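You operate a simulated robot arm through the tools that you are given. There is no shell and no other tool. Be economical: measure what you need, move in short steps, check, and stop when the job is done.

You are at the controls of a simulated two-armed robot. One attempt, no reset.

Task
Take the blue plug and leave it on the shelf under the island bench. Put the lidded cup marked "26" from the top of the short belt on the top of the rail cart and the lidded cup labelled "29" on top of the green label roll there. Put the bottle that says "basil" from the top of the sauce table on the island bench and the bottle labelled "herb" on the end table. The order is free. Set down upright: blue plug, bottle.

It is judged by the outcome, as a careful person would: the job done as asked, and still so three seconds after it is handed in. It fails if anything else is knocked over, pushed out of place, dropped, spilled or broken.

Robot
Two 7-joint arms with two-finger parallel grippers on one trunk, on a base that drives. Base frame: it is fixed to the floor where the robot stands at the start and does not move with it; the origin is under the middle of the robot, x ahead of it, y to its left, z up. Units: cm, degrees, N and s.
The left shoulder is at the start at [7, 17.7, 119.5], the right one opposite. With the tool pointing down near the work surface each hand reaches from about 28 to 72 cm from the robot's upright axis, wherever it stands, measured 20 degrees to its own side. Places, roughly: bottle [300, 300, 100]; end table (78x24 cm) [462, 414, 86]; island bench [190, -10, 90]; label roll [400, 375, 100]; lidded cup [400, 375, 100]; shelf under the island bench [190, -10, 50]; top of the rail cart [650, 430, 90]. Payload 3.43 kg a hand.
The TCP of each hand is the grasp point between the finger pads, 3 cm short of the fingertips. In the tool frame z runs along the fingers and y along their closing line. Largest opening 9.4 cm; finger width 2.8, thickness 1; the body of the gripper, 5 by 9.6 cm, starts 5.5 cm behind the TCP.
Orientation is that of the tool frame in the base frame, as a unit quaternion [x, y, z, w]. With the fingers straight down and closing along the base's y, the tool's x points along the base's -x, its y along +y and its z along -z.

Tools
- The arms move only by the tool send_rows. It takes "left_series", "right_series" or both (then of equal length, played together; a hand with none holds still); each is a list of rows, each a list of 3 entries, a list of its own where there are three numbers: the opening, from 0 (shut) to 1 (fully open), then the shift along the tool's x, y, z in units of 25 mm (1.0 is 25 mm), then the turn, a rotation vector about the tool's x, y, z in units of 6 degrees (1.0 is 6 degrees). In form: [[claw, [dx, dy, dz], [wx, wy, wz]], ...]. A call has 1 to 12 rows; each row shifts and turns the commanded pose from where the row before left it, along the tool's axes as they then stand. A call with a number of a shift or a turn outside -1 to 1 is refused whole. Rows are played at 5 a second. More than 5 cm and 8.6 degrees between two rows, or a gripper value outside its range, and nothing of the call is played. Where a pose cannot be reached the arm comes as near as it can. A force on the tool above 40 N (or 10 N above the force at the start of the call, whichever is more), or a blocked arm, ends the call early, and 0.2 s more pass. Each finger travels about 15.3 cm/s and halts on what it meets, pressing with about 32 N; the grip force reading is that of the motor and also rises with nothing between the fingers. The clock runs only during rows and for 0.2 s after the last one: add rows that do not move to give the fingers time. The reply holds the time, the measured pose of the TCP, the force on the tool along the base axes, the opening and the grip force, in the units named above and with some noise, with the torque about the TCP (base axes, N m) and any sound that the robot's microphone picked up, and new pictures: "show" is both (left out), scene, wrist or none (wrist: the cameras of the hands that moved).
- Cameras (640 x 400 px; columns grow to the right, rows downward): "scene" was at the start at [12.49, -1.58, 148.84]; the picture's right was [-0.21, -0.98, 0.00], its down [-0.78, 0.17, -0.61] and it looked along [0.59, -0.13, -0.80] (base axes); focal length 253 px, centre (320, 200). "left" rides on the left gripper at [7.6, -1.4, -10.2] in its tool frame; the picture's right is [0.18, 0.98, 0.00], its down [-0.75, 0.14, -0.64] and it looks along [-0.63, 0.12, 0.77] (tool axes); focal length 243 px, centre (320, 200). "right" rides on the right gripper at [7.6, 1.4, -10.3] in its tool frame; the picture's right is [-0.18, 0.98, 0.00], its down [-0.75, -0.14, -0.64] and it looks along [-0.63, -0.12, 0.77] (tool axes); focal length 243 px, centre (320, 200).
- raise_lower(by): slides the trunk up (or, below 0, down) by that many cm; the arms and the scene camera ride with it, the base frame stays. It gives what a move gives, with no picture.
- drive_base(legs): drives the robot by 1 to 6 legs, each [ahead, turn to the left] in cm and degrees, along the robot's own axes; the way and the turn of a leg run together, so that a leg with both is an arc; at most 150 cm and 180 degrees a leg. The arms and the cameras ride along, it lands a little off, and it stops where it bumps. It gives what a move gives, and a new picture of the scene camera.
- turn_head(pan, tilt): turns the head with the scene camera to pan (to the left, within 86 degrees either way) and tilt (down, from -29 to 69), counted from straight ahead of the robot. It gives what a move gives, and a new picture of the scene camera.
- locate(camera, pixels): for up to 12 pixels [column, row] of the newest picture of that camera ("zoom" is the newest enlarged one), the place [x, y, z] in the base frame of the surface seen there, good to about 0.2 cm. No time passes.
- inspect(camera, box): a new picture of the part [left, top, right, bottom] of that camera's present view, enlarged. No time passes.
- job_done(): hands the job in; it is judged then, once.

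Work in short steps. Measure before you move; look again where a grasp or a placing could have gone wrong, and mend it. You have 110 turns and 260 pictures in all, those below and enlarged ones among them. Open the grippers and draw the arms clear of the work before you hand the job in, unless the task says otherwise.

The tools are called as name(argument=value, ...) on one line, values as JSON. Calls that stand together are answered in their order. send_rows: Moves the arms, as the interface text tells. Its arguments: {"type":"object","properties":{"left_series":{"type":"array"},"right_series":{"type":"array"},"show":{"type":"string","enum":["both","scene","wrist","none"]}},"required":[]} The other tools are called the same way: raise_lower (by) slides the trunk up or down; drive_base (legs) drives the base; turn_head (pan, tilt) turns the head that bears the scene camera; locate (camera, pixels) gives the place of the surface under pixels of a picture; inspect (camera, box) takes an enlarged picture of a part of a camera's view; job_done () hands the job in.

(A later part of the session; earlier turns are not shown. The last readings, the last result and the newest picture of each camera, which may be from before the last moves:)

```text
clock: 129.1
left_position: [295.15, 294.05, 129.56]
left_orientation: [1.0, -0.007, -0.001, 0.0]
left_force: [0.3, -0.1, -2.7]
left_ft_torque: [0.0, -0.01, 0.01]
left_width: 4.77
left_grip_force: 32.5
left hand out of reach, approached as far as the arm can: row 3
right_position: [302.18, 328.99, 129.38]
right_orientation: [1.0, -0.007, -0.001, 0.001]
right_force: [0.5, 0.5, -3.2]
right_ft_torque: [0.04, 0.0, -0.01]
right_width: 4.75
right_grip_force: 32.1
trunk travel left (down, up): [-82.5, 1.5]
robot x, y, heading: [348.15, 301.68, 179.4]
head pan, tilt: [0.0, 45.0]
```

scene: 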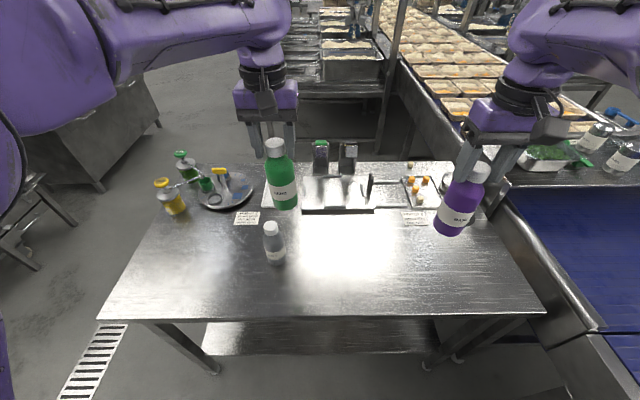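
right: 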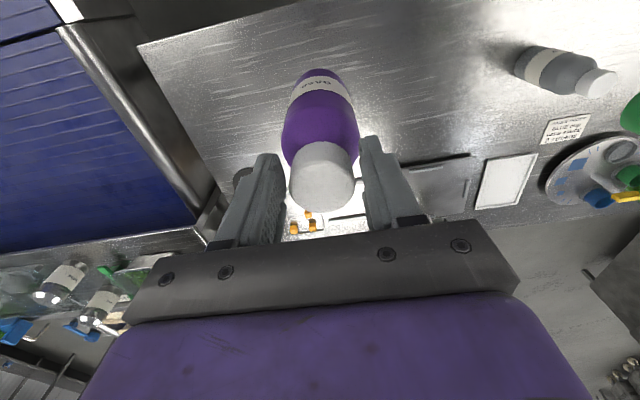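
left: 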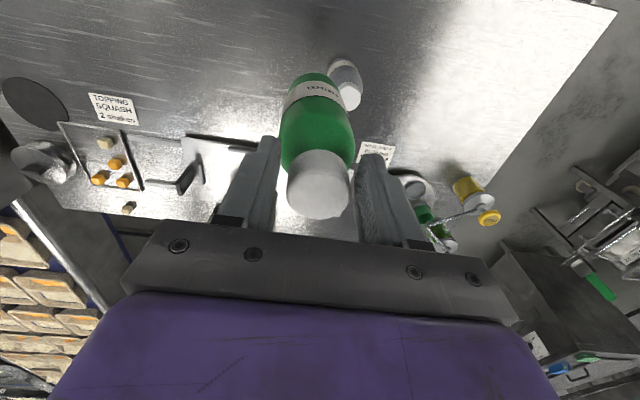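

Both bottles are up. I turn left via the free side to face +x and look toward the end table and belt.

drive_base(legs=[[8, 0], [0, 120], [0, 90]])

turn_head(pan=0, tilt=25)

```text
clock: 138.9
left_position: [383.7, 333.69, 129.51]
left_orientation: [-0.237, 0.972, 0.0, 0.0]
left_force: [0.1, -0.5, -2.8]
left_ft_torque: [0.01, 0.05, -0.02]
left_width: 4.7
left_grip_force: 32.1
right_position: [393.93, 299.58, 129.25]
right_orientation: [-0.237, 0.971, 0.0, 0.002]
right_force: [0.8, 1.0, -2.5]
right_ft_torque: [0.01, 0.01, -0.01]
right_width: 4.7
right_grip_force: 32.4
trunk travel left (down, up): [-82.5, 1.5]
robot x, y, heading: [340.5, 301.83, 27.4]
head pan, tilt: [0.0, 45.0]
```

scene: 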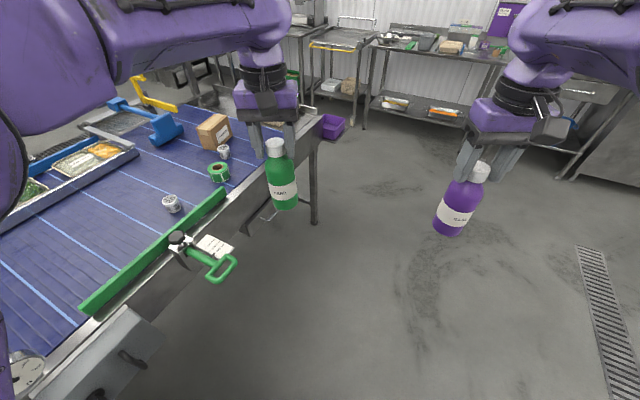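

```text
clock: 139.7
left_position: [383.79, 333.61, 129.56]
left_orientation: [-0.237, 0.972, 0.0, 0.0]
left_force: [1.0, 0.3, -2.2]
left_ft_torque: [-0.03, 0.03, -0.01]
left_width: 4.71
left_grip_force: 32.5
right_position: [393.98, 299.59, 129.31]
right_orientation: [-0.237, 0.972, 0.0, 0.001]
right_force: [-0.2, -0.4, -3.0]
right_ft_torque: [-0.01, 0.07, 0.02]
right_width: 4.7
right_grip_force: 32.0
trunk travel left (down, up): [-82.5, 1.5]
robot x, y, heading: [340.43, 301.8, 27.4]
head pan, tilt: [0.0, 25.0]
```

scene: 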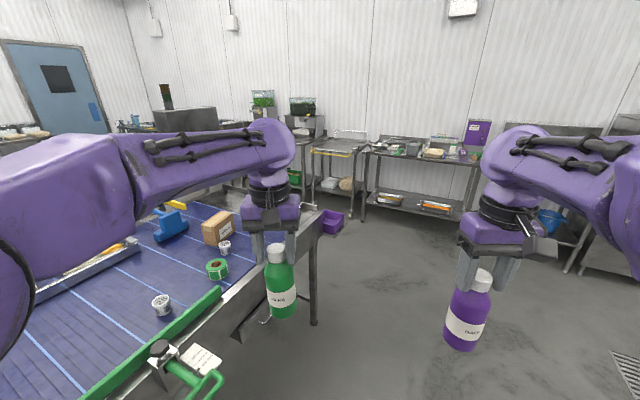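

Cups, roll and belt end show; I locate the belt end leg, cup, roll, rail cart and what lies at the end table.

locate(camera="scene", pixels=[[314, 322], [312, 215], [223, 243], [217, 262], [160, 297], [217, 225], [340, 150], [330, 215], [343, 192], [400, 150], [365, 215], [470, 222]])

inspect(camera="scene", box=[190, 190, 330, 300])

inspect(camera="scene", box=[290, 110, 480, 240])

```text
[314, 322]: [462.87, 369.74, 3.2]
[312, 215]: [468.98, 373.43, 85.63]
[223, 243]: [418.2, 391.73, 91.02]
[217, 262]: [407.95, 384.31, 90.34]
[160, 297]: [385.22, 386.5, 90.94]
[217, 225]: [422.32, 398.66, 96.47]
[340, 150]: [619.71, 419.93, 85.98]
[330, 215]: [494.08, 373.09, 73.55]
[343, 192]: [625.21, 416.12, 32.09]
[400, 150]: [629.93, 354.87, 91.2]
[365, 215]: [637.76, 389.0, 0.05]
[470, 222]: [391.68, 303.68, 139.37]
```

```text
3.64 times, centred on (260, 245) of scene
```

zoom: 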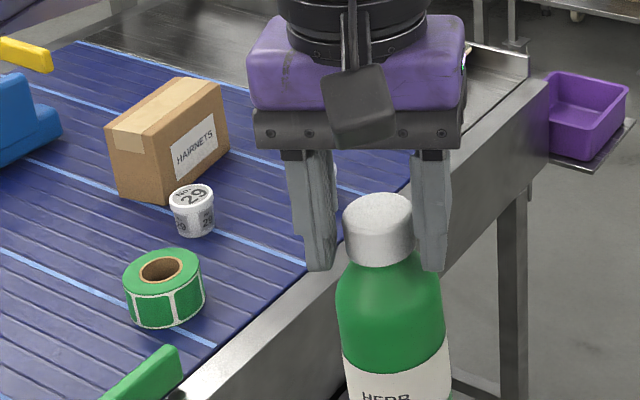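

```text
3.08 times, centred on (385, 175) of scene
```

zoom: 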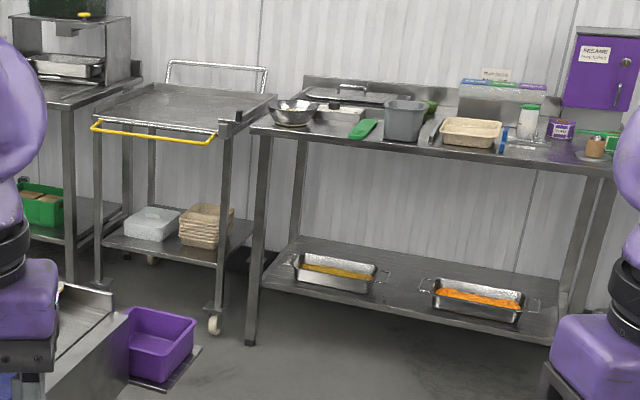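

The end table is the steel strip at the belt's end (x≈450–474). I drive to about (452,328) and face it (heading 90).

drive_base(legs=[[0, -15.6], [114, 0], [0, 78.5], [5, 0]])

turn_head(pan=0, tilt=45)

```text
clock: 150.4
left_position: [444.65, 382.42, 130.21]
left_orientation: [0.707, -0.707, -0.004, -0.004]
left_force: [0.2, -1.1, -0.8]
left_ft_torque: [0.0, -0.01, -0.01]
left_width: 4.7
left_grip_force: 32.0
right_position: [479.79, 375.8, 129.95]
right_orientation: [-0.707, 0.707, 0.005, 0.005]
right_force: [0.6, -1.2, -2.0]
right_ft_torque: [0.04, -0.02, -0.01]
right_width: 4.67
right_grip_force: 31.9
trunk travel left (down, up): [-82.5, 1.5]
robot x, y, heading: [453.36, 330.34, 90.1]
head pan, tilt: [0.0, 25.0]
```

scene: 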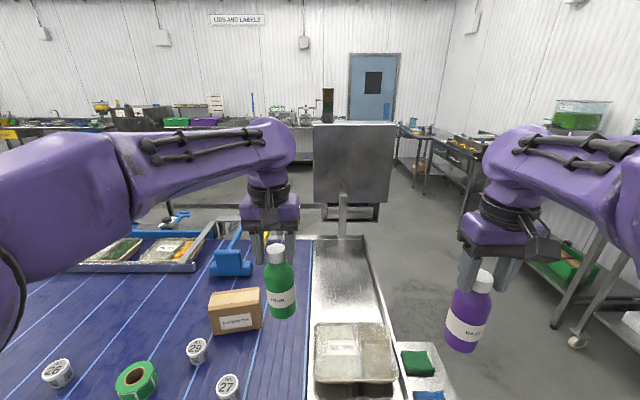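

```text
clock: 151.2
left_position: [444.65, 383.36, 129.72]
left_orientation: [0.707, -0.707, -0.001, -0.001]
left_force: [-0.1, 0.4, -3.2]
left_ft_torque: [-0.03, 0.02, -0.05]
left_width: 4.66
left_grip_force: 32.3
right_position: [479.68, 376.73, 129.43]
right_orientation: [0.707, -0.707, -0.002, -0.003]
right_force: [-0.2, 0.2, -2.9]
right_ft_torque: [-0.02, 0.01, 0.04]
right_width: 4.67
right_grip_force: 31.9
trunk travel left (down, up): [-82.5, 1.5]
robot x, y, heading: [453.04, 330.57, 89.8]
head pan, tilt: [0.0, 45.0]
```

scene: 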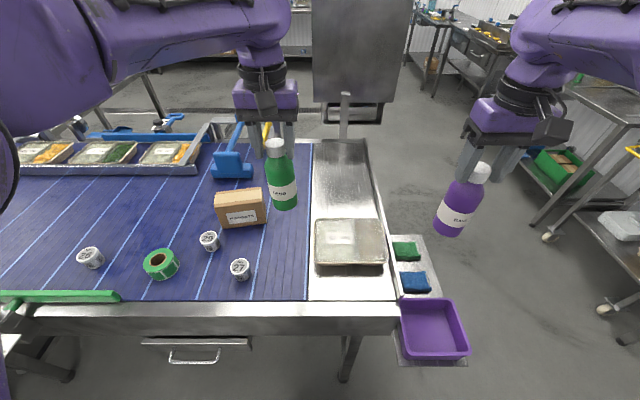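

The end table strip has a tray at (350,240) and free steel beyond it at (345,180). I measure them.

locate(camera="scene", pixels=[[340, 218], [316, 222], [382, 222], [345, 190], [340, 160], [318, 190], [370, 190], [340, 282], [390, 292], [350, 266], [325, 90], [350, 115]])

locate(camera="scene", pixels=[[240, 265], [238, 272], [209, 237], [210, 244], [90, 252], [160, 258], [158, 270], [148, 257], [176, 262], [240, 190], [220, 195], [230, 165]])

```text
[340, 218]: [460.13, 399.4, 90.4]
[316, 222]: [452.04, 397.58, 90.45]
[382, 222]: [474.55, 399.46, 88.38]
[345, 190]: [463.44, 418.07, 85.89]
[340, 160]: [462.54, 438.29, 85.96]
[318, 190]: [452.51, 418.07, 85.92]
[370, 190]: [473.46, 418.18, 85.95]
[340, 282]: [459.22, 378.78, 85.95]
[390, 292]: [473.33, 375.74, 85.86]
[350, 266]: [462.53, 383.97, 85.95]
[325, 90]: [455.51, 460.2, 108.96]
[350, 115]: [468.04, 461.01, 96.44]
```

```text
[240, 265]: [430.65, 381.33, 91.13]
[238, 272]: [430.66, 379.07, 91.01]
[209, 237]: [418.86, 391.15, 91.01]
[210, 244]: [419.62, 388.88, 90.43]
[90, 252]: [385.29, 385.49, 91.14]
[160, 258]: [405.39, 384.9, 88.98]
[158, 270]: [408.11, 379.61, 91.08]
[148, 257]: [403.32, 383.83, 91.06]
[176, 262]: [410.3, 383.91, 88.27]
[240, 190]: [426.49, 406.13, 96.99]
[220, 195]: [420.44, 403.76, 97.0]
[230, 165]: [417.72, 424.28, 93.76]
```

The free part of the end table is y 402–450, too far from here; I'll approach from the east side. I check the space there.

locate(camera="scene", pixels=[[600, 310], [548, 237], [628, 150], [500, 240], [470, 360], [440, 290], [540, 160], [600, 340]])

drive_base(legs=[[0, -90], [78, 0], [0, 70]])

```text
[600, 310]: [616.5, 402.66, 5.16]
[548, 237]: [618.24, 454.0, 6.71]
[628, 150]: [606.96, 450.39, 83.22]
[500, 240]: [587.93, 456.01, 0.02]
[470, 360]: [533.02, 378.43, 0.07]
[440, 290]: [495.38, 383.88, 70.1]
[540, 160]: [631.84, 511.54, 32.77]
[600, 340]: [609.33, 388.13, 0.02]
```

```text
clock: 162.2
left_position: [538.75, 385.48, 129.6]
left_orientation: [-0.592, 0.806, 0.001, 0.0]
left_force: [-0.3, 0.5, -3.2]
left_ft_torque: [-0.01, 0.03, -0.02]
left_width: 4.61
left_grip_force: 31.9
right_position: [570.32, 368.63, 129.39]
right_orientation: [-0.592, 0.806, 0.002, 0.002]
right_force: [-0.3, 0.5, -3.4]
right_ft_torque: [-0.03, 0.02, -0.01]
right_width: 4.61
right_grip_force: 31.7
trunk travel left (down, up): [-82.5, 1.5]
robot x, y, heading: [530.96, 332.51, 72.9]
head pan, tilt: [0.0, 45.0]
```

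scene: 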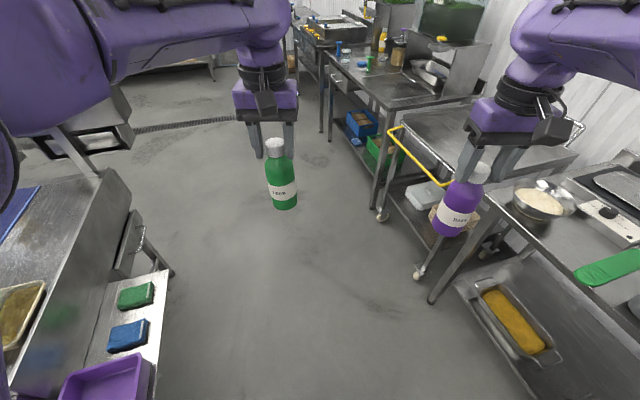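

Corridor is clear (cart at x≥607). I tuck the right hand back 10 cm to stay clear of the monitor at (≤497,461), then drive to ~(531,402) and turn to heading 175.

send_rows(right_series=[[0.1, [0.8, 0, 0], [0, 0, 0]], [0.1, [0.8, 0, 0], [0, 0, 0]], [0.1, [0.8, 0, 0], [0, 0, 0]], [0.1, [0.8, 0, 0], [0, 0, 0]], [0.1, [0.8, 0, 0], [0, 0, 0]]], show="none")

drive_base(legs=[[0, 17], [70, 0], [0, 85]])

```text
clock: 163.4
left_position: [538.78, 385.34, 129.63]
left_orientation: [-0.591, 0.807, 0.001, 0.001]
left_force: [-0.5, -0.3, -2.9]
left_ft_torque: [-0.04, 0.01, 0.0]
left_width: 4.6
left_grip_force: 32.1
right_position: [572.35, 366.16, 129.17]
right_orientation: [-0.59, 0.807, 0.009, -0.002]
right_force: [-0.4, -0.2, -3.2]
right_ft_torque: [-0.02, -0.03, -0.02]
right_width: 4.62
right_grip_force: 32.0
right hand out of reach, approached as far as the arm can: row 1, 2, 3, 4, 5
trunk travel left (down, up): [-82.5, 1.5]
robot x, y, heading: [530.81, 332.64, 72.2]
head pan, tilt: [0.0, 45.0]
```

```text
clock: 171.8
left_position: [477.64, 399.18, 129.62]
left_orientation: [0.999, -0.052, -0.001, 0.0]
left_force: [0.8, 0.2, -2.2]
left_ft_torque: [0.0, -0.03, -0.01]
left_width: 4.54
left_grip_force: 31.9
right_position: [489.9, 435.85, 129.05]
right_orientation: [0.999, -0.054, -0.002, 0.008]
right_force: [0.2, -0.8, -3.1]
right_ft_torque: [-0.01, 0.0, 0.0]
right_width: 4.59
right_grip_force: 32.0
trunk travel left (down, up): [-82.5, 1.5]
robot x, y, heading: [531.34, 401.94, 173.9]
head pan, tilt: [0.0, 45.0]
```

scene: 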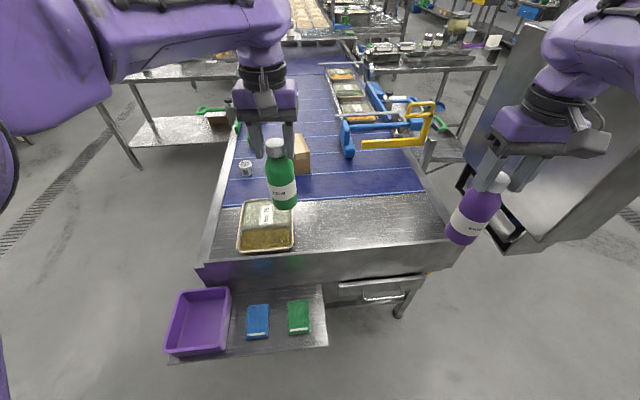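

Facing the end table; free area beyond the tray. I move the left hand to above (466.5,409) and down to ~2 cm above the surface.

send_rows(left_series=[[0.1, [-0.805, -0.57, 0.7], [0, 0, 0]], [0.1, [-0.805, -0.57, 0.7], [0, 0, 0]], [0.1, [-0.805, -0.57, 0.7], [0, 0, 0]], [0.1, [-0.805, -0.57, 0.7], [0, 0, 0]], [0.1, [-0.805, -0.57, 0.7], [0, 0, 0]], [0.1, [-0.805, -0.57, 0.7], [0, 0, 0]], [0.1, [0, 0, 0.97], [0, 0, 0]], [0.1, [0, 0, 0.97], [0, 0, 0]], [0.1, [0, 0, 0.97], [0, 0, 0]], [0.1, [0, 0, 0.97], [0, 0, 0]], [0.1, [0, 0, 0.97], [0, 0, 0]], [0.1, [0, 0, 0.97], [0, 0, 0]]])

```text
clock: 174.4
left_position: [467.87, 406.79, 105.56]
left_orientation: [0.999, -0.052, -0.001, 0.0]
left_force: [0.9, -0.3, -3.7]
left_ft_torque: [0.02, -0.04, -0.01]
left_width: 4.54
left_grip_force: 31.8
left hand out of reach, approached as far as the arm can: row 6
right_position: [489.81, 435.94, 128.91]
right_orientation: [0.998, -0.054, -0.001, 0.01]
right_force: [0.9, -0.5, -2.4]
right_ft_torque: [0.0, -0.03, -0.01]
right_width: 4.58
right_grip_force: 31.7
trunk travel left (down, up): [-82.5, 1.5]
robot x, y, heading: [531.23, 402.11, 173.8]
head pan, tilt: [0.0, 45.0]
```

scene: 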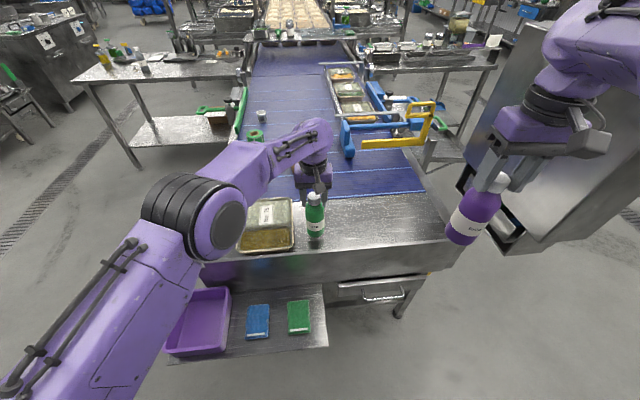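
left: 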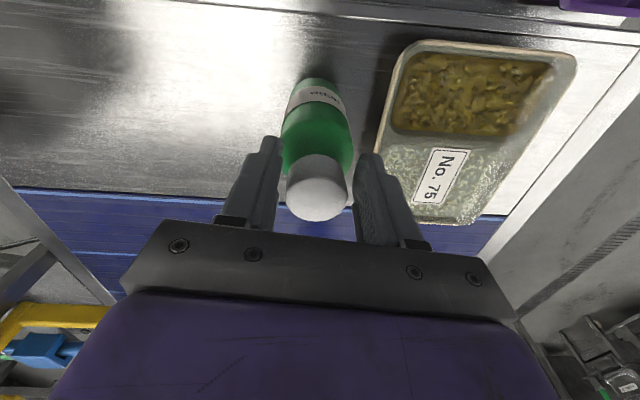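

The bottle hangs at (467.9,406.8), clear of the tray rim (y≈400). I lower to contact in small rows.

send_rows(left_series=[[0.1, [0, 0, 0.4], [0, 0, 0]], [0.1, [0, 0, 0.4], [0, 0, 0]], [0.1, [0, 0, 0.16], [0, 0, 0]], [0.1, [0, 0, 0.1], [0, 0, 0]], [0.1, [0, 0, 0.1], [0, 0, 0]], [0.1, [0, 0, 0], [0, 0, 0]]], show="none")

```text
clock: 175.8
left_position: [467.91, 406.81, 102.62]
left_orientation: [0.999, -0.052, -0.001, 0.0]
left_force: [-0.2, -0.2, -2.4]
left_ft_torque: [0.01, -0.08, 0.0]
left_width: 4.57
left_grip_force: 32.3
right_position: [489.78, 435.94, 128.85]
right_orientation: [0.999, -0.054, -0.002, 0.011]
right_force: [-0.3, -0.4, -3.5]
right_ft_torque: [-0.01, -0.05, 0.03]
right_width: 4.58
right_grip_force: 31.8
trunk travel left (down, up): [-82.5, 1.5]
robot x, y, heading: [530.87, 402.16, 173.8]
head pan, tilt: [0.0, 45.0]
```

send_rows(left_series=[[0.1, [0, 0, 0.08], [0, 0, 0]], [0.1, [0, 0, 0.08], [0, 0, 0]], [0.1, [0, 0, 0], [0, 0, 0]]], show="none")

```text
clock: 176.6
left_position: [467.95, 406.84, 102.53]
left_orientation: [0.999, -0.052, -0.004, 0.0]
left_force: [-4.4, 2.3, 16.7]
left_ft_torque: [-0.2, 0.92, -0.05]
left_width: 4.56
left_grip_force: 32.1
right_position: [490.01, 435.97, 129.0]
right_orientation: [0.998, -0.055, -0.002, 0.011]
right_force: [-0.3, -0.3, -2.3]
right_ft_torque: [-0.01, -0.04, 0.0]
right_width: 4.55
right_grip_force: 32.3
trunk travel left (down, up): [-82.5, 1.5]
robot x, y, heading: [531.19, 401.58, 174.0]
head pan, tilt: [0.0, 45.0]
```

The bottle is firmly on the surface (+16.7 N). I ease up 2 mm, open, and rise.

send_rows(left_series=[[0.1, [0, 0, -0.08], [0, 0, 0]], [0.1, [0, 0, 0], [0, 0, 0]], [0.55, [0, 0, 0], [0, 0, 0]], [0.7, [0, 0, 0], [0, 0, 0]], [0.8, [0, 0, 0], [0, 0, 0]], [0.8, [0, 0, -0.6], [0, 0, 0]], [0.8, [0, 0, -0.8], [0, 0, 0]], [0.8, [0, 0, -0.8], [0, 0, 0]], [0.8, [0, 0, -0.8], [0, 0, 0]]])

```text
clock: 178.6
left_position: [467.98, 406.93, 110.06]
left_orientation: [0.999, -0.052, -0.001, 0.0]
left_force: [-0.4, 0.8, -0.7]
left_ft_torque: [0.0, -0.01, 0.0]
left_width: 7.52
left_grip_force: 0.0
right_position: [489.92, 435.96, 128.92]
right_orientation: [0.998, -0.054, -0.003, 0.01]
right_force: [0.1, -0.1, -3.0]
right_ft_torque: [-0.02, -0.02, 0.0]
right_width: 4.56
right_grip_force: 32.1
trunk travel left (down, up): [-82.5, 1.5]
robot x, y, heading: [531.56, 402.24, 174.2]
head pan, tilt: [0.0, 45.0]
```

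scene: 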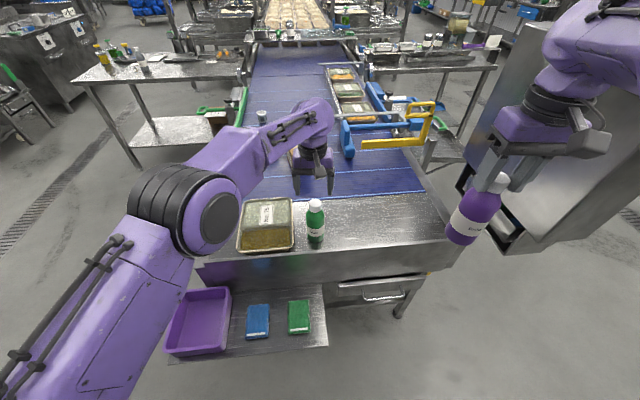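
left: 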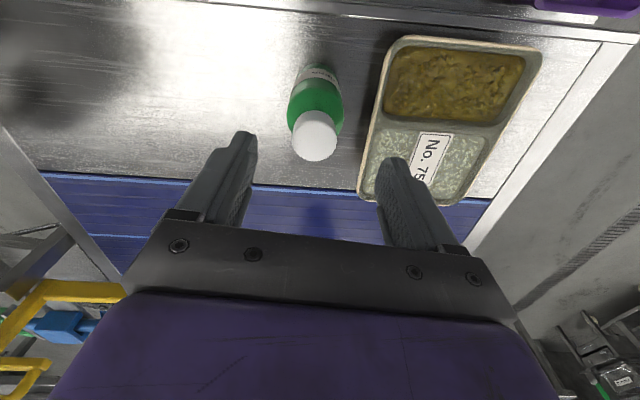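

HERB stands upright on the end table. I raise and tuck the left hand, and ease the right hand out of its limit.

send_rows(left_series=[[1, [0, 0, -1], [0, 0, 0]], [1, [0.6, 0, -1], [0, 0, 0]], [1, [0.6, 0, -1], [0, 0, 0]], [1, [0.6, 0, -1], [0, 0, 0]], [1, [0.6, 0, -1], [0, 0, 0]], [1, [0.6, 0, -1], [0, 0, 0]], [1, [0.6, 0, -1], [0, 0, 0]], [1, [0.6, 0, -1], [0, 0, 0]], [1, [0.6, 0, -1], [0, 0, 0]], [1, [0.6, 0.4, 0], [0, 0, 0]]], right_series=[[0.1, [0, 0, 0], [0, 0, 0]], [0.1, [0, 0, 0], [0, 0, 0]], [0.1, [-0.5, 0, 0], [0, 0, 0]], [0.1, [-0.5, 0, 0], [0, 0, 0]], [0.1, [0, 0, 0], [0, 0, 0]], [0.1, [0, 0, 0], [0, 0, 0]], [0.1, [0, 0, 0], [0, 0, 0]], [0.1, [0, 0, 0], [0, 0, 0]], [0.1, [0, 0, 0], [0, 0, 0]], [0.1, [0, 0, 0], [0, 0, 0]]], show="none")

drive_base(legs=[[0, -84], [-75, 0], [0, 90], [112, 0], [0, -90]])

```text
clock: 180.8
left_position: [481.34, 404.38, 132.38]
left_orientation: [0.999, -0.053, -0.001, 0.0]
left_force: [1.1, 0.0, -0.1]
left_ft_torque: [-0.03, 0.0, 0.02]
left_width: 9.4
left_grip_force: 0.1
right_position: [487.31, 436.03, 128.91]
right_orientation: [0.999, -0.054, -0.002, 0.009]
right_force: [0.0, -0.3, -2.3]
right_ft_torque: [0.01, -0.02, 0.02]
right_width: 4.55
right_grip_force: 31.8
trunk travel left (down, up): [-82.5, 1.5]
robot x, y, heading: [531.52, 401.99, 174.1]
head pan, tilt: [0.0, 45.0]
```

```text
clock: 201.4
left_position: [416.08, 377.5, 132.28]
left_orientation: [0.71, -0.705, -0.001, -0.001]
left_force: [-1.0, 0.3, -0.4]
left_ft_torque: [-0.05, 0.05, -0.02]
left_width: 9.41
left_grip_force: 0.1
right_position: [448.22, 375.26, 128.86]
right_orientation: [0.709, -0.705, -0.007, 0.005]
right_force: [0.1, -0.1, -3.1]
right_ft_torque: [-0.03, -0.01, -0.02]
right_width: 4.51
right_grip_force: 31.5
trunk travel left (down, up): [-82.5, 1.5]
robot x, y, heading: [419.27, 327.92, 90.7]
head pan, tilt: [0.0, 45.0]
```

scene: 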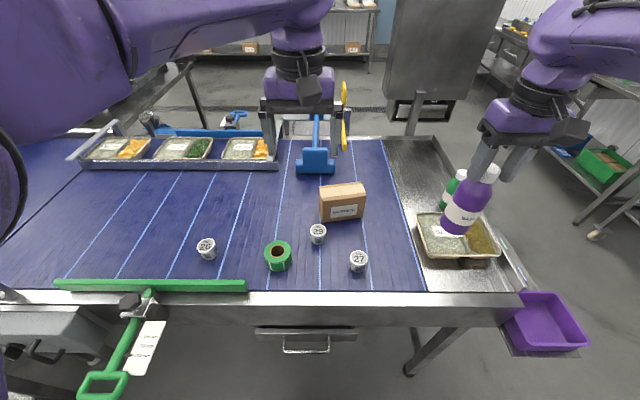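

At the belt with cup 29 at (318,233), roll at (278,256). I measure exactly and zoom.

inspect(camera="scene", box=[250, 175, 390, 285])

locate(camera="zoom", pixels=[[310, 205], [310, 190], [283, 210], [338, 210], [312, 240], [128, 280], [70, 285], [188, 285], [128, 240], [128, 325], [330, 195], [128, 345]])

inspect(camera="left", box=[0, 0, 640, 400])

```text
3.64 times, centred on (320, 230) of scene
```

zoom: 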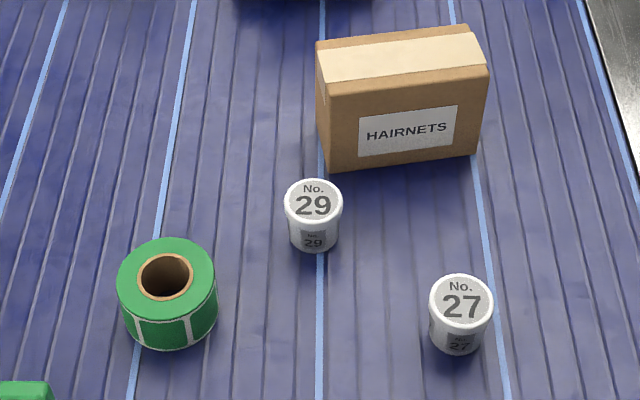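

```text
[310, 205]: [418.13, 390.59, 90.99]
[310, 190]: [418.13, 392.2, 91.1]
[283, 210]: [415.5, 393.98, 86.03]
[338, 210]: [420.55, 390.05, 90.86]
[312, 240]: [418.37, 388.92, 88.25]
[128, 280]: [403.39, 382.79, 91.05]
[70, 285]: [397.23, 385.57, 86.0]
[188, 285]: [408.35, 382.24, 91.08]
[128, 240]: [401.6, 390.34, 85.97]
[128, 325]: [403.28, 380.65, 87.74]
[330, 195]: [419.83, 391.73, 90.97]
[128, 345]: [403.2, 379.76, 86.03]
```

```text
1.00 times, centred on (320, 200) of left (not enlarged: the box is as wide or as high as the picture)
```

zoom: 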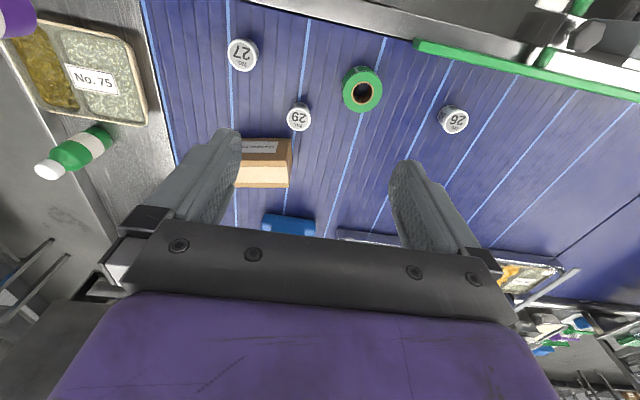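

Cup 29's lid centre is (418.2,390.6,91); roll centre ≈(406.5,383.1), top 91, dia ≈8.3. I bring the left hand above cup 29.

send_rows(left_series=[[0.8, [-0.436, -0.075, 1], [0, 0, 0]], [0.8, [-0.436, -0.075, 1], [0, 0, 0]], [0.8, [-0.436, -0.075, 1], [0, 0, 0]], [0.8, [-0.436, -0.075, 1], [0, 0, 0]], [0.8, [-0.436, -0.075, 1], [0, 0, 0]], [0.8, [-0.436, -0.075, 1], [0, 0, 0]], [0.8, [-0.436, -0.075, 1], [0, 0, 0]], [0.8, [-0.436, -0.075, 1], [0, 0, 0]], [0.8, [-0.436, -0.075, 1], [0, 0, 0]], [0.8, [-0.436, -0.075, 1], [0, 0, 0]], [0.8, [-0.436, -0.075, 1], [0, 0, 0]], [0.8, [-0.436, -0.075, 1], [0, 0, 0]]])

```text
clock: 204.0
left_position: [418.26, 390.89, 102.09]
left_orientation: [0.71, -0.704, -0.001, -0.001]
left_force: [-0.1, -0.7, -0.1]
left_ft_torque: [0.01, 0.0, -0.03]
left_width: 7.51
left_grip_force: 0.1
right_position: [448.3, 375.25, 128.82]
right_orientation: [0.709, -0.705, -0.007, 0.005]
right_force: [0.1, 0.1, -2.4]
right_ft_torque: [-0.02, -0.02, 0.0]
right_width: 4.48
right_grip_force: 32.3
trunk travel left (down, up): [-82.5, 1.5]
robot x, y, heading: [419.06, 328.04, 90.3]
head pan, tilt: [0.0, 45.0]
```

scene: 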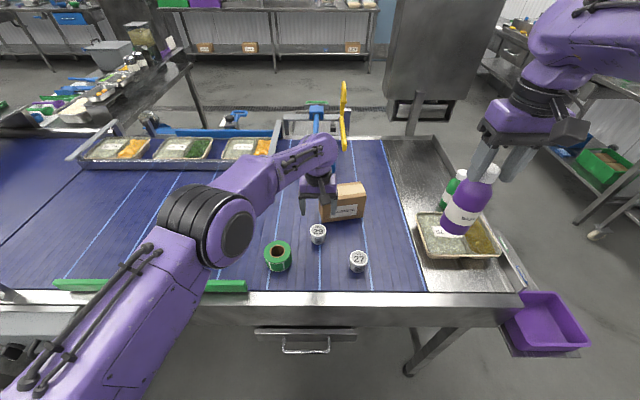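
left: 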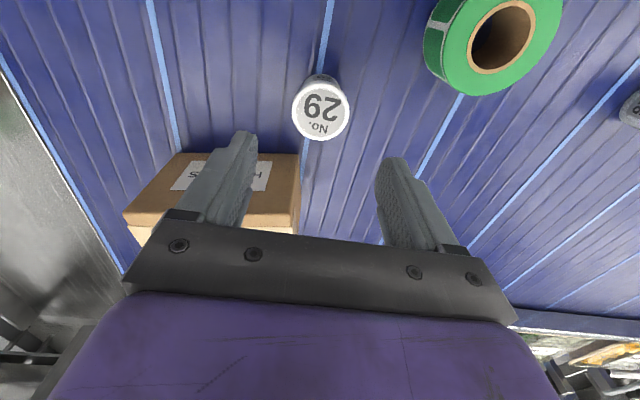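

I check the box's near edge and cup position from the wrist view.

locate(camera="left", pixels=[[320, 107], [295, 108], [347, 108], [320, 136], [280, 160], [296, 160], [200, 158], [290, 205], [500, 40], [475, 45], [530, 40], [500, 10]])

```text
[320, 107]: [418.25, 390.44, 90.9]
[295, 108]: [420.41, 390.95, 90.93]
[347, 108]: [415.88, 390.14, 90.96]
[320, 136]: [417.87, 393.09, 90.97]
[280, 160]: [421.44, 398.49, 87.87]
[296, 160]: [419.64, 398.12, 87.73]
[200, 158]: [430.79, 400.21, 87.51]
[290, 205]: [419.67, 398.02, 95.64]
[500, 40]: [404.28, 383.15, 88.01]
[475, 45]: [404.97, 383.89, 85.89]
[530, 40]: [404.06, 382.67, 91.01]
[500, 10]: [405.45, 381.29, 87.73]
```

Cup centre (418.1,390.6), dia ≈4.9; box front at y 398 leaves 4.6 cm for the palm. I descend to z 90 and close.

send_rows(left_series=[[0.8, [0.1, 0.04, 0.968], [0, 0, 0]], [0.8, [0, 0, 0.968], [0, 0, 0]], [0.8, [0, 0, 0.968], [0, 0, 0]], [0.8, [0, 0, 0.968], [0, 0, 0]], [0.8, [0, 0, 0.95], [0, 0, 0]], [0.8, [0, 0, 0], [0, 0, 0]], [0.3, [0, 0, 0], [0, 0, 0]], [0.3, [0, 0, 0], [0, 0, 0]], [0.3, [0, 0, 0], [0, 0, 0]]], show="wrist")

```text
clock: 206.0
left_position: [418.22, 390.6, 90.3]
left_orientation: [0.71, -0.704, -0.001, -0.001]
left_force: [0.8, 0.4, -0.3]
left_ft_torque: [-0.02, 0.0, -0.03]
left_width: 5.3
left_grip_force: 32.1
right_position: [448.22, 375.28, 128.98]
right_orientation: [0.709, -0.705, -0.007, 0.005]
right_force: [0.0, -0.8, -2.5]
right_ft_torque: [0.01, 0.02, 0.01]
right_width: 4.49
right_grip_force: 32.5
trunk travel left (down, up): [-82.5, 1.5]
robot x, y, heading: [419.35, 327.82, 90.5]
head pan, tilt: [0.0, 45.0]
```

left: 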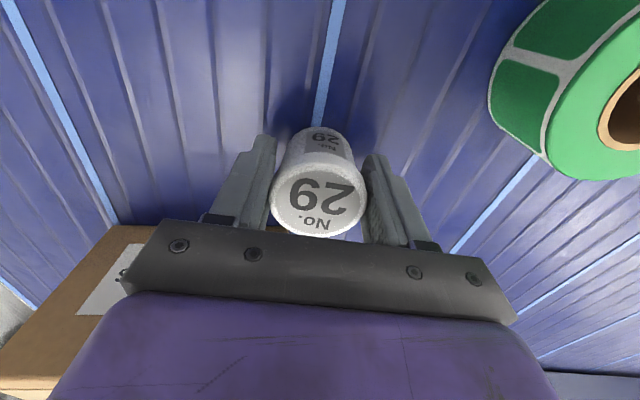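

Cup 29 gripped. I lift 10 cm and move over the roll.

send_rows(left_series=[[0.2, [0, 0, -0.7], [0, 0, 0]], [0.2, [0, 0, -1], [0, 0, 0]], [0.2, [0, 0, -1], [0, 0, 0]], [0.2, [0, 0, -1], [0, 0, 0]], [0.2, [0.672, 0.942, 0], [0, 0, 0]], [0.2, [0.672, 0.942, 0], [0, 0, 0]], [0.2, [0.672, 0.942, 0], [0, 0, 0]], [0.2, [0.672, 0.942, 0], [0, 0, 0]], [0.2, [0.672, 0.942, 0], [0, 0, 0]], [0.2, [0, 0, 0], [0, 0, 0]]])

```text
clock: 208.2
left_position: [406.58, 381.9, 99.59]
left_orientation: [0.71, -0.705, -0.001, -0.001]
left_force: [0.7, 0.2, -0.8]
left_ft_torque: [0.0, -0.01, -0.01]
left_width: 5.28
left_grip_force: 32.5
right_position: [448.39, 375.35, 128.82]
right_orientation: [0.709, -0.706, -0.007, 0.005]
right_force: [0.4, -0.4, -2.6]
right_ft_torque: [-0.01, 0.02, 0.0]
right_width: 4.47
right_grip_force: 32.9
trunk travel left (down, up): [-82.5, 1.5]
robot x, y, heading: [419.2, 327.68, 90.6]
head pan, tilt: [0.0, 45.0]
```

scene: 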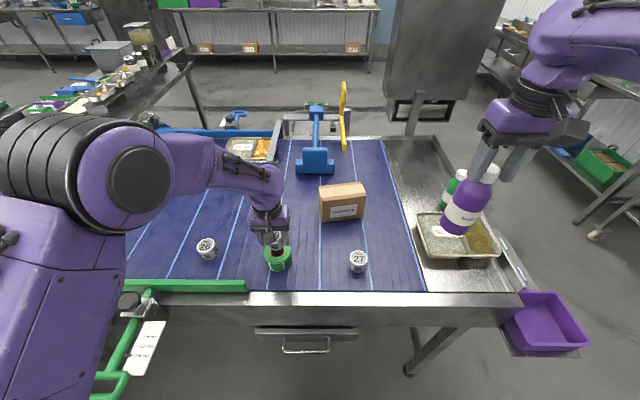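
left: 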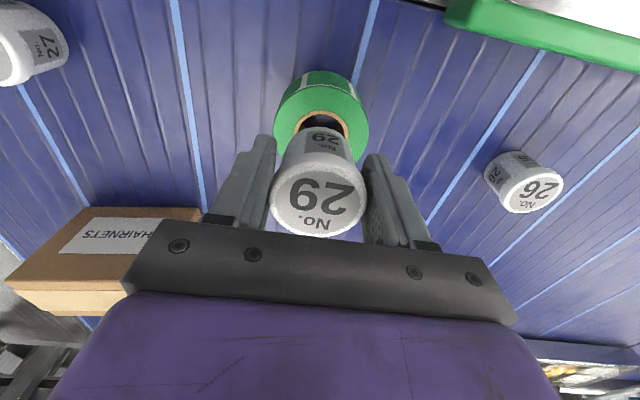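

The cup is above the roll. I verify the roll's centre from this view.

locate(camera="left", pixels=[[279, 118], [364, 118], [322, 92], [285, 140], [362, 145], [300, 112], [345, 120], [320, 100]])

```text
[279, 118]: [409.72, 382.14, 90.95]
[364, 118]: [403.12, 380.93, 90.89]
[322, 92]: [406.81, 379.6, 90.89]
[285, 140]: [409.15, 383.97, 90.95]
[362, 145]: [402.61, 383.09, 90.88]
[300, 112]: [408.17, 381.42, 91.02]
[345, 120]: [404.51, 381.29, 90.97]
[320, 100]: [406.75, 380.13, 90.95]
```

Roll centre ≈(406.3,383). I nudge slightly and lower to contact.

send_rows(left_series=[[0.2, [-0.12, 0.08, 0.7], [0, 0, 0]], [0.2, [0, 0, 0.7], [0, 0, 0]], [0.2, [0, 0, 0.1], [0, 0, 0]], [0.2, [0, 0, 0.08], [0, 0, 0]], [0.2, [0, 0, 0.08], [0, 0, 0]], [0.2, [0, 0, 0], [0, 0, 0]]], show="wrist")

```text
clock: 209.6
left_position: [406.28, 382.28, 95.41]
left_orientation: [0.71, -0.704, -0.002, -0.001]
left_force: [0.0, 0.0, -0.9]
left_ft_torque: [0.0, 0.01, 0.03]
left_width: 5.32
left_grip_force: 32.3
right_position: [448.32, 375.22, 128.9]
right_orientation: [0.709, -0.705, -0.007, 0.005]
right_force: [0.2, 0.4, -2.6]
right_ft_torque: [-0.03, -0.02, 0.03]
right_width: 4.48
right_grip_force: 32.3
trunk travel left (down, up): [-82.5, 1.5]
robot x, y, heading: [419.49, 327.7, 90.6]
head pan, tilt: [0.0, 45.0]
```

left: 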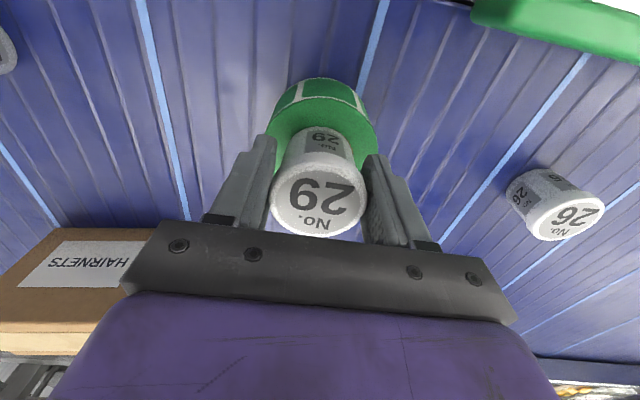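

send_rows(left_series=[[0.2, [0, 0, 0.06], [0, 0, 0]], [0.2, [0, 0, 0.06], [0, 0, 0]], [0.2, [0, 0, 0], [0, 0, 0]]], show="none")

```text
clock: 210.4
left_position: [406.35, 382.39, 95.24]
left_orientation: [0.709, -0.705, -0.002, -0.001]
left_force: [0.2, 0.8, 5.3]
left_ft_torque: [0.04, -0.06, 0.02]
left_width: 5.3
left_grip_force: 32.1
right_position: [448.31, 375.17, 128.98]
right_orientation: [0.708, -0.706, -0.007, 0.005]
right_force: [-0.3, 0.9, -3.6]
right_ft_torque: [-0.02, -0.03, 0.03]
right_width: 4.48
right_grip_force: 32.0
trunk travel left (down, up): [-82.5, 1.5]
robot x, y, heading: [419.11, 327.98, 90.5]
head pan, tilt: [0.0, 45.0]
```

Contact on the roll (+5.3 N). I open slightly, then rise.

send_rows(left_series=[[0.6, [0, 0, -0.03], [0, 0, 0]], [0.65, [0, 0, 0], [0, 0, 0]], [0.8, [0, 0, 0], [0, 0, 0]], [0.8, [0, 0, -0.5], [0, 0, 0]], [0.8, [0, 0, -1], [0, 0, 0]], [0.8, [0, 0, -1], [0, 0, 0]], [0.8, [0, 0, -1], [0, 0, 0]], [0.8, [0, 0, 0], [0, 0, 0]]])

```text
clock: 212.2
left_position: [406.36, 382.33, 103.88]
left_orientation: [0.71, -0.704, -0.001, -0.001]
left_force: [0.6, -0.6, 0.8]
left_ft_torque: [0.05, 0.0, 0.01]
left_width: 7.52
left_grip_force: 0.0
right_position: [448.41, 375.17, 128.89]
right_orientation: [0.709, -0.705, -0.008, 0.006]
right_force: [1.1, -0.5, -2.2]
right_ft_torque: [-0.04, 0.01, 0.0]
right_width: 4.44
right_grip_force: 32.3
trunk travel left (down, up): [-82.5, 1.5]
robot x, y, heading: [418.77, 327.76, 90.5]
head pan, tilt: [0.0, 45.0]
```

scene: 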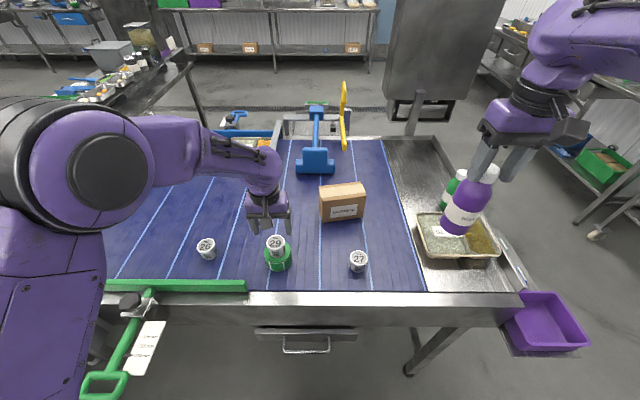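
left: 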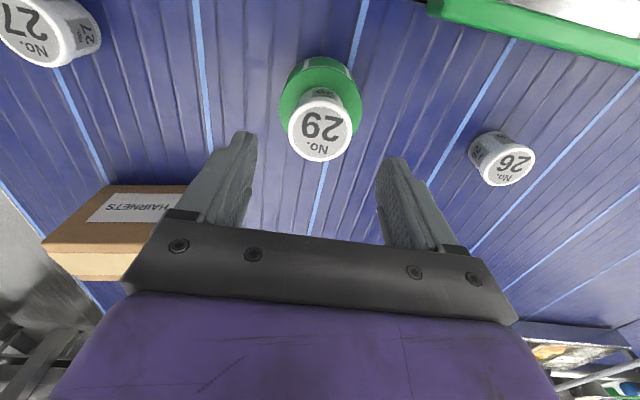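

Cup 29 rests on the roll. I locate cup 26 (left view (502,165)) precisely.

locate(camera="left", pixels=[[511, 167], [488, 170], [533, 158], [508, 184]])

locate(camera="scene", pixels=[[206, 246], [199, 246], [213, 246], [207, 253], [276, 243], [150, 287], [245, 285]])

```text
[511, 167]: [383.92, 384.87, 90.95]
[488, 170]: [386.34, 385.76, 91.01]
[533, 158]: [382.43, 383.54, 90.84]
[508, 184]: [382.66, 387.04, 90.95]
```

```text
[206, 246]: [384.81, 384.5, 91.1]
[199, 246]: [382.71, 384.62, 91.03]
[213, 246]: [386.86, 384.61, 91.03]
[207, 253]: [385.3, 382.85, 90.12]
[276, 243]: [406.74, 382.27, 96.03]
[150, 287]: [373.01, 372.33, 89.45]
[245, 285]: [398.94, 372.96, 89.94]
```

Cup 26 centre ≈(384.5,385.1). I move the left hand over it.

send_rows(left_series=[[0.8, [-0.125, 0.972, 0], [0, 0, 0]], [0.8, [-0.125, 0.972, 0], [0, 0, 0]], [0.8, [-0.125, 0.972, 0], [0, 0, 0]], [0.8, [-0.125, 0.972, 0], [0, 0, 0]], [0.8, [-0.125, 0.972, 0], [0, 0, 0]], [0.8, [-0.125, 0.972, 0], [0, 0, 0]], [0.8, [-0.125, 0.972, 0], [0, 0, 0]], [0.8, [-0.125, 0.972, 0], [0, 0, 0]], [0.8, [-0.125, 0.972, 0], [0, 0, 0]], [0.8, [0, 0, 0.6], [0, 0, 0]], [0.8, [0, 0, 0], [0, 0, 0]]], show="wrist")

```text
clock: 214.6
left_position: [384.4, 384.8, 102.45]
left_orientation: [0.71, -0.705, -0.001, -0.001]
left_force: [0.0, -0.1, 0.1]
left_ft_torque: [0.02, 0.02, -0.01]
left_width: 7.5
left_grip_force: 0.1
right_position: [448.34, 375.17, 128.81]
right_orientation: [0.709, -0.705, -0.008, 0.005]
right_force: [0.2, -0.4, -2.6]
right_ft_torque: [-0.03, 0.01, 0.0]
right_width: 4.47
right_grip_force: 31.5
trunk travel left (down, up): [-82.5, 1.5]
robot x, y, heading: [419.17, 327.88, 90.6]
head pan, tilt: [0.0, 45.0]
```

left: 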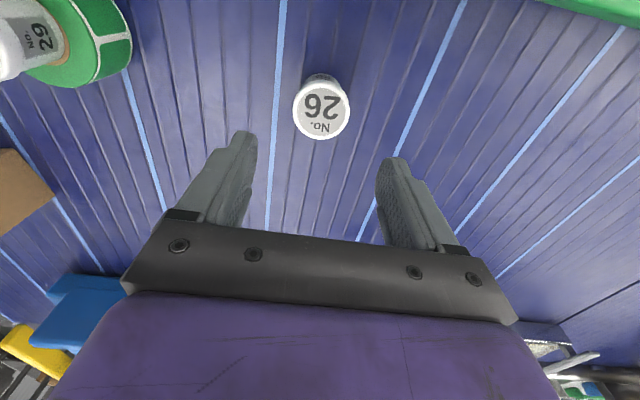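

Centred as before over cup 26; descend 12.2 cm and close.

send_rows(left_series=[[0.8, [0, 0, 0.976], [0, 0, 0]], [0.8, [0, 0, 0.976], [0, 0, 0]], [0.8, [0, 0, 0.976], [0, 0, 0]], [0.8, [0, 0, 0.976], [0, 0, 0]], [0.8, [0, 0, 0.956], [0, 0, 0]], [0.8, [0, 0, 0], [0, 0, 0]], [0.3, [0, 0, 0], [0, 0, 0]], [0.3, [0, 0, 0], [0, 0, 0]], [0.3, [0, 0, 0], [0, 0, 0]]], show="wrist")

```text
clock: 216.6
left_position: [384.36, 384.97, 90.36]
left_orientation: [0.71, -0.705, 0.0, 0.0]
left_force: [-0.3, -0.3, -0.9]
left_ft_torque: [0.02, -0.03, -0.03]
left_width: 5.21
left_grip_force: 32.4
right_position: [448.3, 375.25, 128.93]
right_orientation: [0.709, -0.705, -0.008, 0.005]
right_force: [0.4, 0.0, -2.6]
right_ft_torque: [-0.04, 0.01, 0.01]
right_width: 4.43
right_grip_force: 32.1
trunk travel left (down, up): [-82.5, 1.5]
robot x, y, heading: [419.43, 327.71, 90.5]
head pan, tilt: [0.0, 45.0]
```

left: 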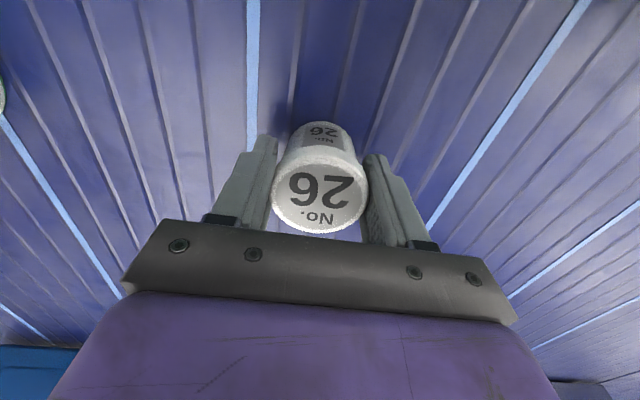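

Cup 26 gripped. I lift it straight up 30 cm.

send_rows(left_series=[[0.2, [0, 0, -0.6], [0, 0, 0]], [0.2, [0, 0, -1], [0, 0, 0]], [0.2, [0, 0, -1], [0, 0, 0]], [0.2, [0, 0, -1], [0, 0, 0]], [0.2, [0, 0, -1], [0, 0, 0]], [0.2, [0, 0, -1], [0, 0, 0]], [0.2, [0, 0, -1], [0, 0, 0]], [0.2, [0, -0.3, -1], [0, 0, 0]], [0.2, [0, -0.8, -1], [0, 0, 0]], [0.2, [0, -0.8, -1], [0, 0, 0]], [0.2, [0, -0.8, -1], [0, 0, 0]], [0.2, [0, -0.8, -1], [0, 0, 0]]], show="wrist")

drive_base(legs=[[0, -90], [130, 0], [0, 90], [77, 0], [0, -75]])

```text
clock: 219.2
left_position: [393.28, 385.1, 119.11]
left_orientation: [0.71, -0.705, -0.002, 0.0]
left_force: [1.3, 0.3, -0.1]
left_ft_torque: [-0.01, 0.01, -0.03]
left_width: 5.18
left_grip_force: 31.9
right_position: [448.38, 375.07, 128.82]
right_orientation: [0.708, -0.706, -0.007, 0.004]
right_force: [0.6, -0.3, -3.4]
right_ft_torque: [-0.03, 0.0, 0.0]
right_width: 4.43
right_grip_force: 32.4
trunk travel left (down, up): [-82.5, 1.5]
robot x, y, heading: [419.12, 327.94, 90.6]
head pan, tilt: [0.0, 45.0]
```

left: 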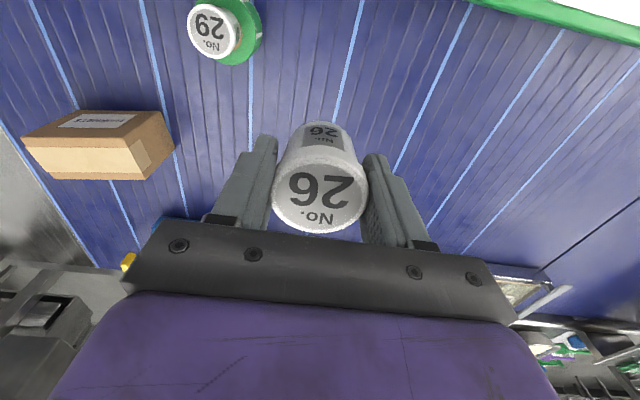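

```text
clock: 240.5
left_position: [602.61, 440.25, 119.13]
left_orientation: [-0.109, 0.994, 0.0, 0.001]
left_force: [0.3, -0.3, -0.4]
left_ft_torque: [0.02, 0.03, -0.02]
left_width: 5.16
left_grip_force: 32.2
right_position: [604.44, 383.97, 128.83]
right_orientation: [-0.107, 0.994, 0.009, 0.002]
right_force: [-0.8, 0.1, -3.3]
right_ft_torque: [-0.04, 0.05, 0.01]
right_width: 4.37
right_grip_force: 31.5
trunk travel left (down, up): [-82.5, 1.5]
robot x, y, heading: [551.77, 402.34, 12.5]
head pan, tilt: [0.0, 45.0]
```

scene: 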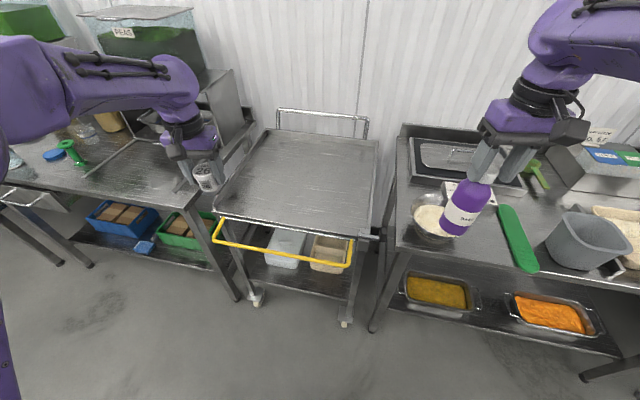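

The rail cart's empty top is at (300,180). I measure it and check the basil bottle in the right wrist view.

locate(camera="scene", pixels=[[300, 180], [225, 205], [355, 230], [270, 140], [375, 150], [290, 215], [230, 235], [345, 262], [370, 130], [215, 180]])

inspect(camera="right", box=[0, 0, 640, 400])

```text
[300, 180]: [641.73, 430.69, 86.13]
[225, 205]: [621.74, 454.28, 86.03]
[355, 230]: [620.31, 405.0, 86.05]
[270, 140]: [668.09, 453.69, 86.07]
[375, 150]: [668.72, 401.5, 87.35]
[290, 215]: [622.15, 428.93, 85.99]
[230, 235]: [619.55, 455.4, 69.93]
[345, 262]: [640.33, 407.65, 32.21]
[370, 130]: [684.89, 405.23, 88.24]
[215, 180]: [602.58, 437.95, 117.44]
```

```text
1.00 times, centred on (320, 200) of right (not enlarged: the box is as wide or as high as the picture)
```

zoom: 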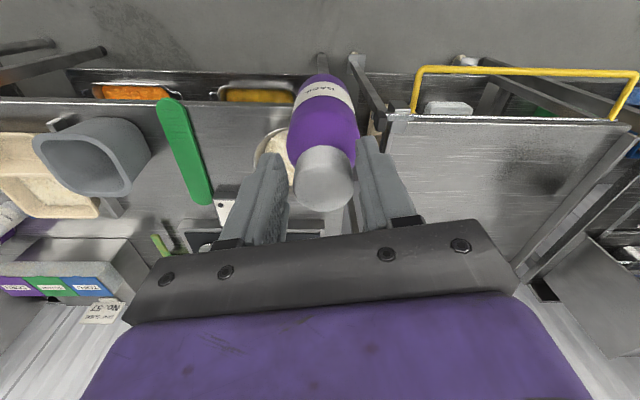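

Cart top spans x 620–685, y 404–456, z 86.1. I drive 20 cm closer.

drive_base(legs=[[20, 0]])

```text
clock: 242.1
left_position: [622.17, 444.18, 119.21]
left_orientation: [-0.105, 0.994, 0.0, 0.002]
left_force: [-0.5, 0.6, 0.0]
left_ft_torque: [0.01, -0.04, -0.01]
left_width: 5.17
left_grip_force: 32.4
right_position: [623.75, 387.95, 128.91]
right_orientation: [-0.104, 0.995, 0.01, 0.002]
right_force: [0.3, -1.0, -3.0]
right_ft_torque: [-0.05, 0.01, 0.03]
right_width: 4.35
right_grip_force: 31.7
trunk travel left (down, up): [-82.5, 1.5]
robot x, y, heading: [571.67, 407.18, 12.1]
head pan, tilt: [0.0, 45.0]
```

scene: 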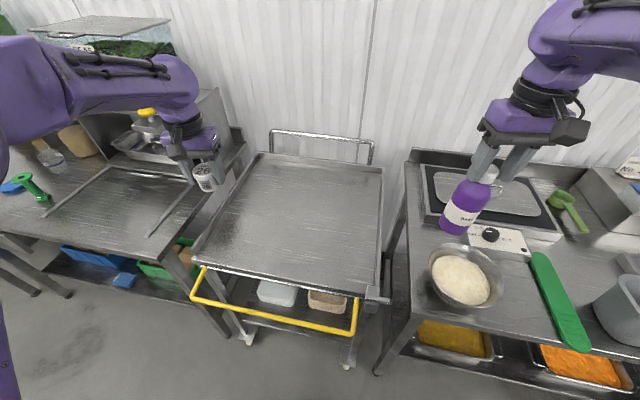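

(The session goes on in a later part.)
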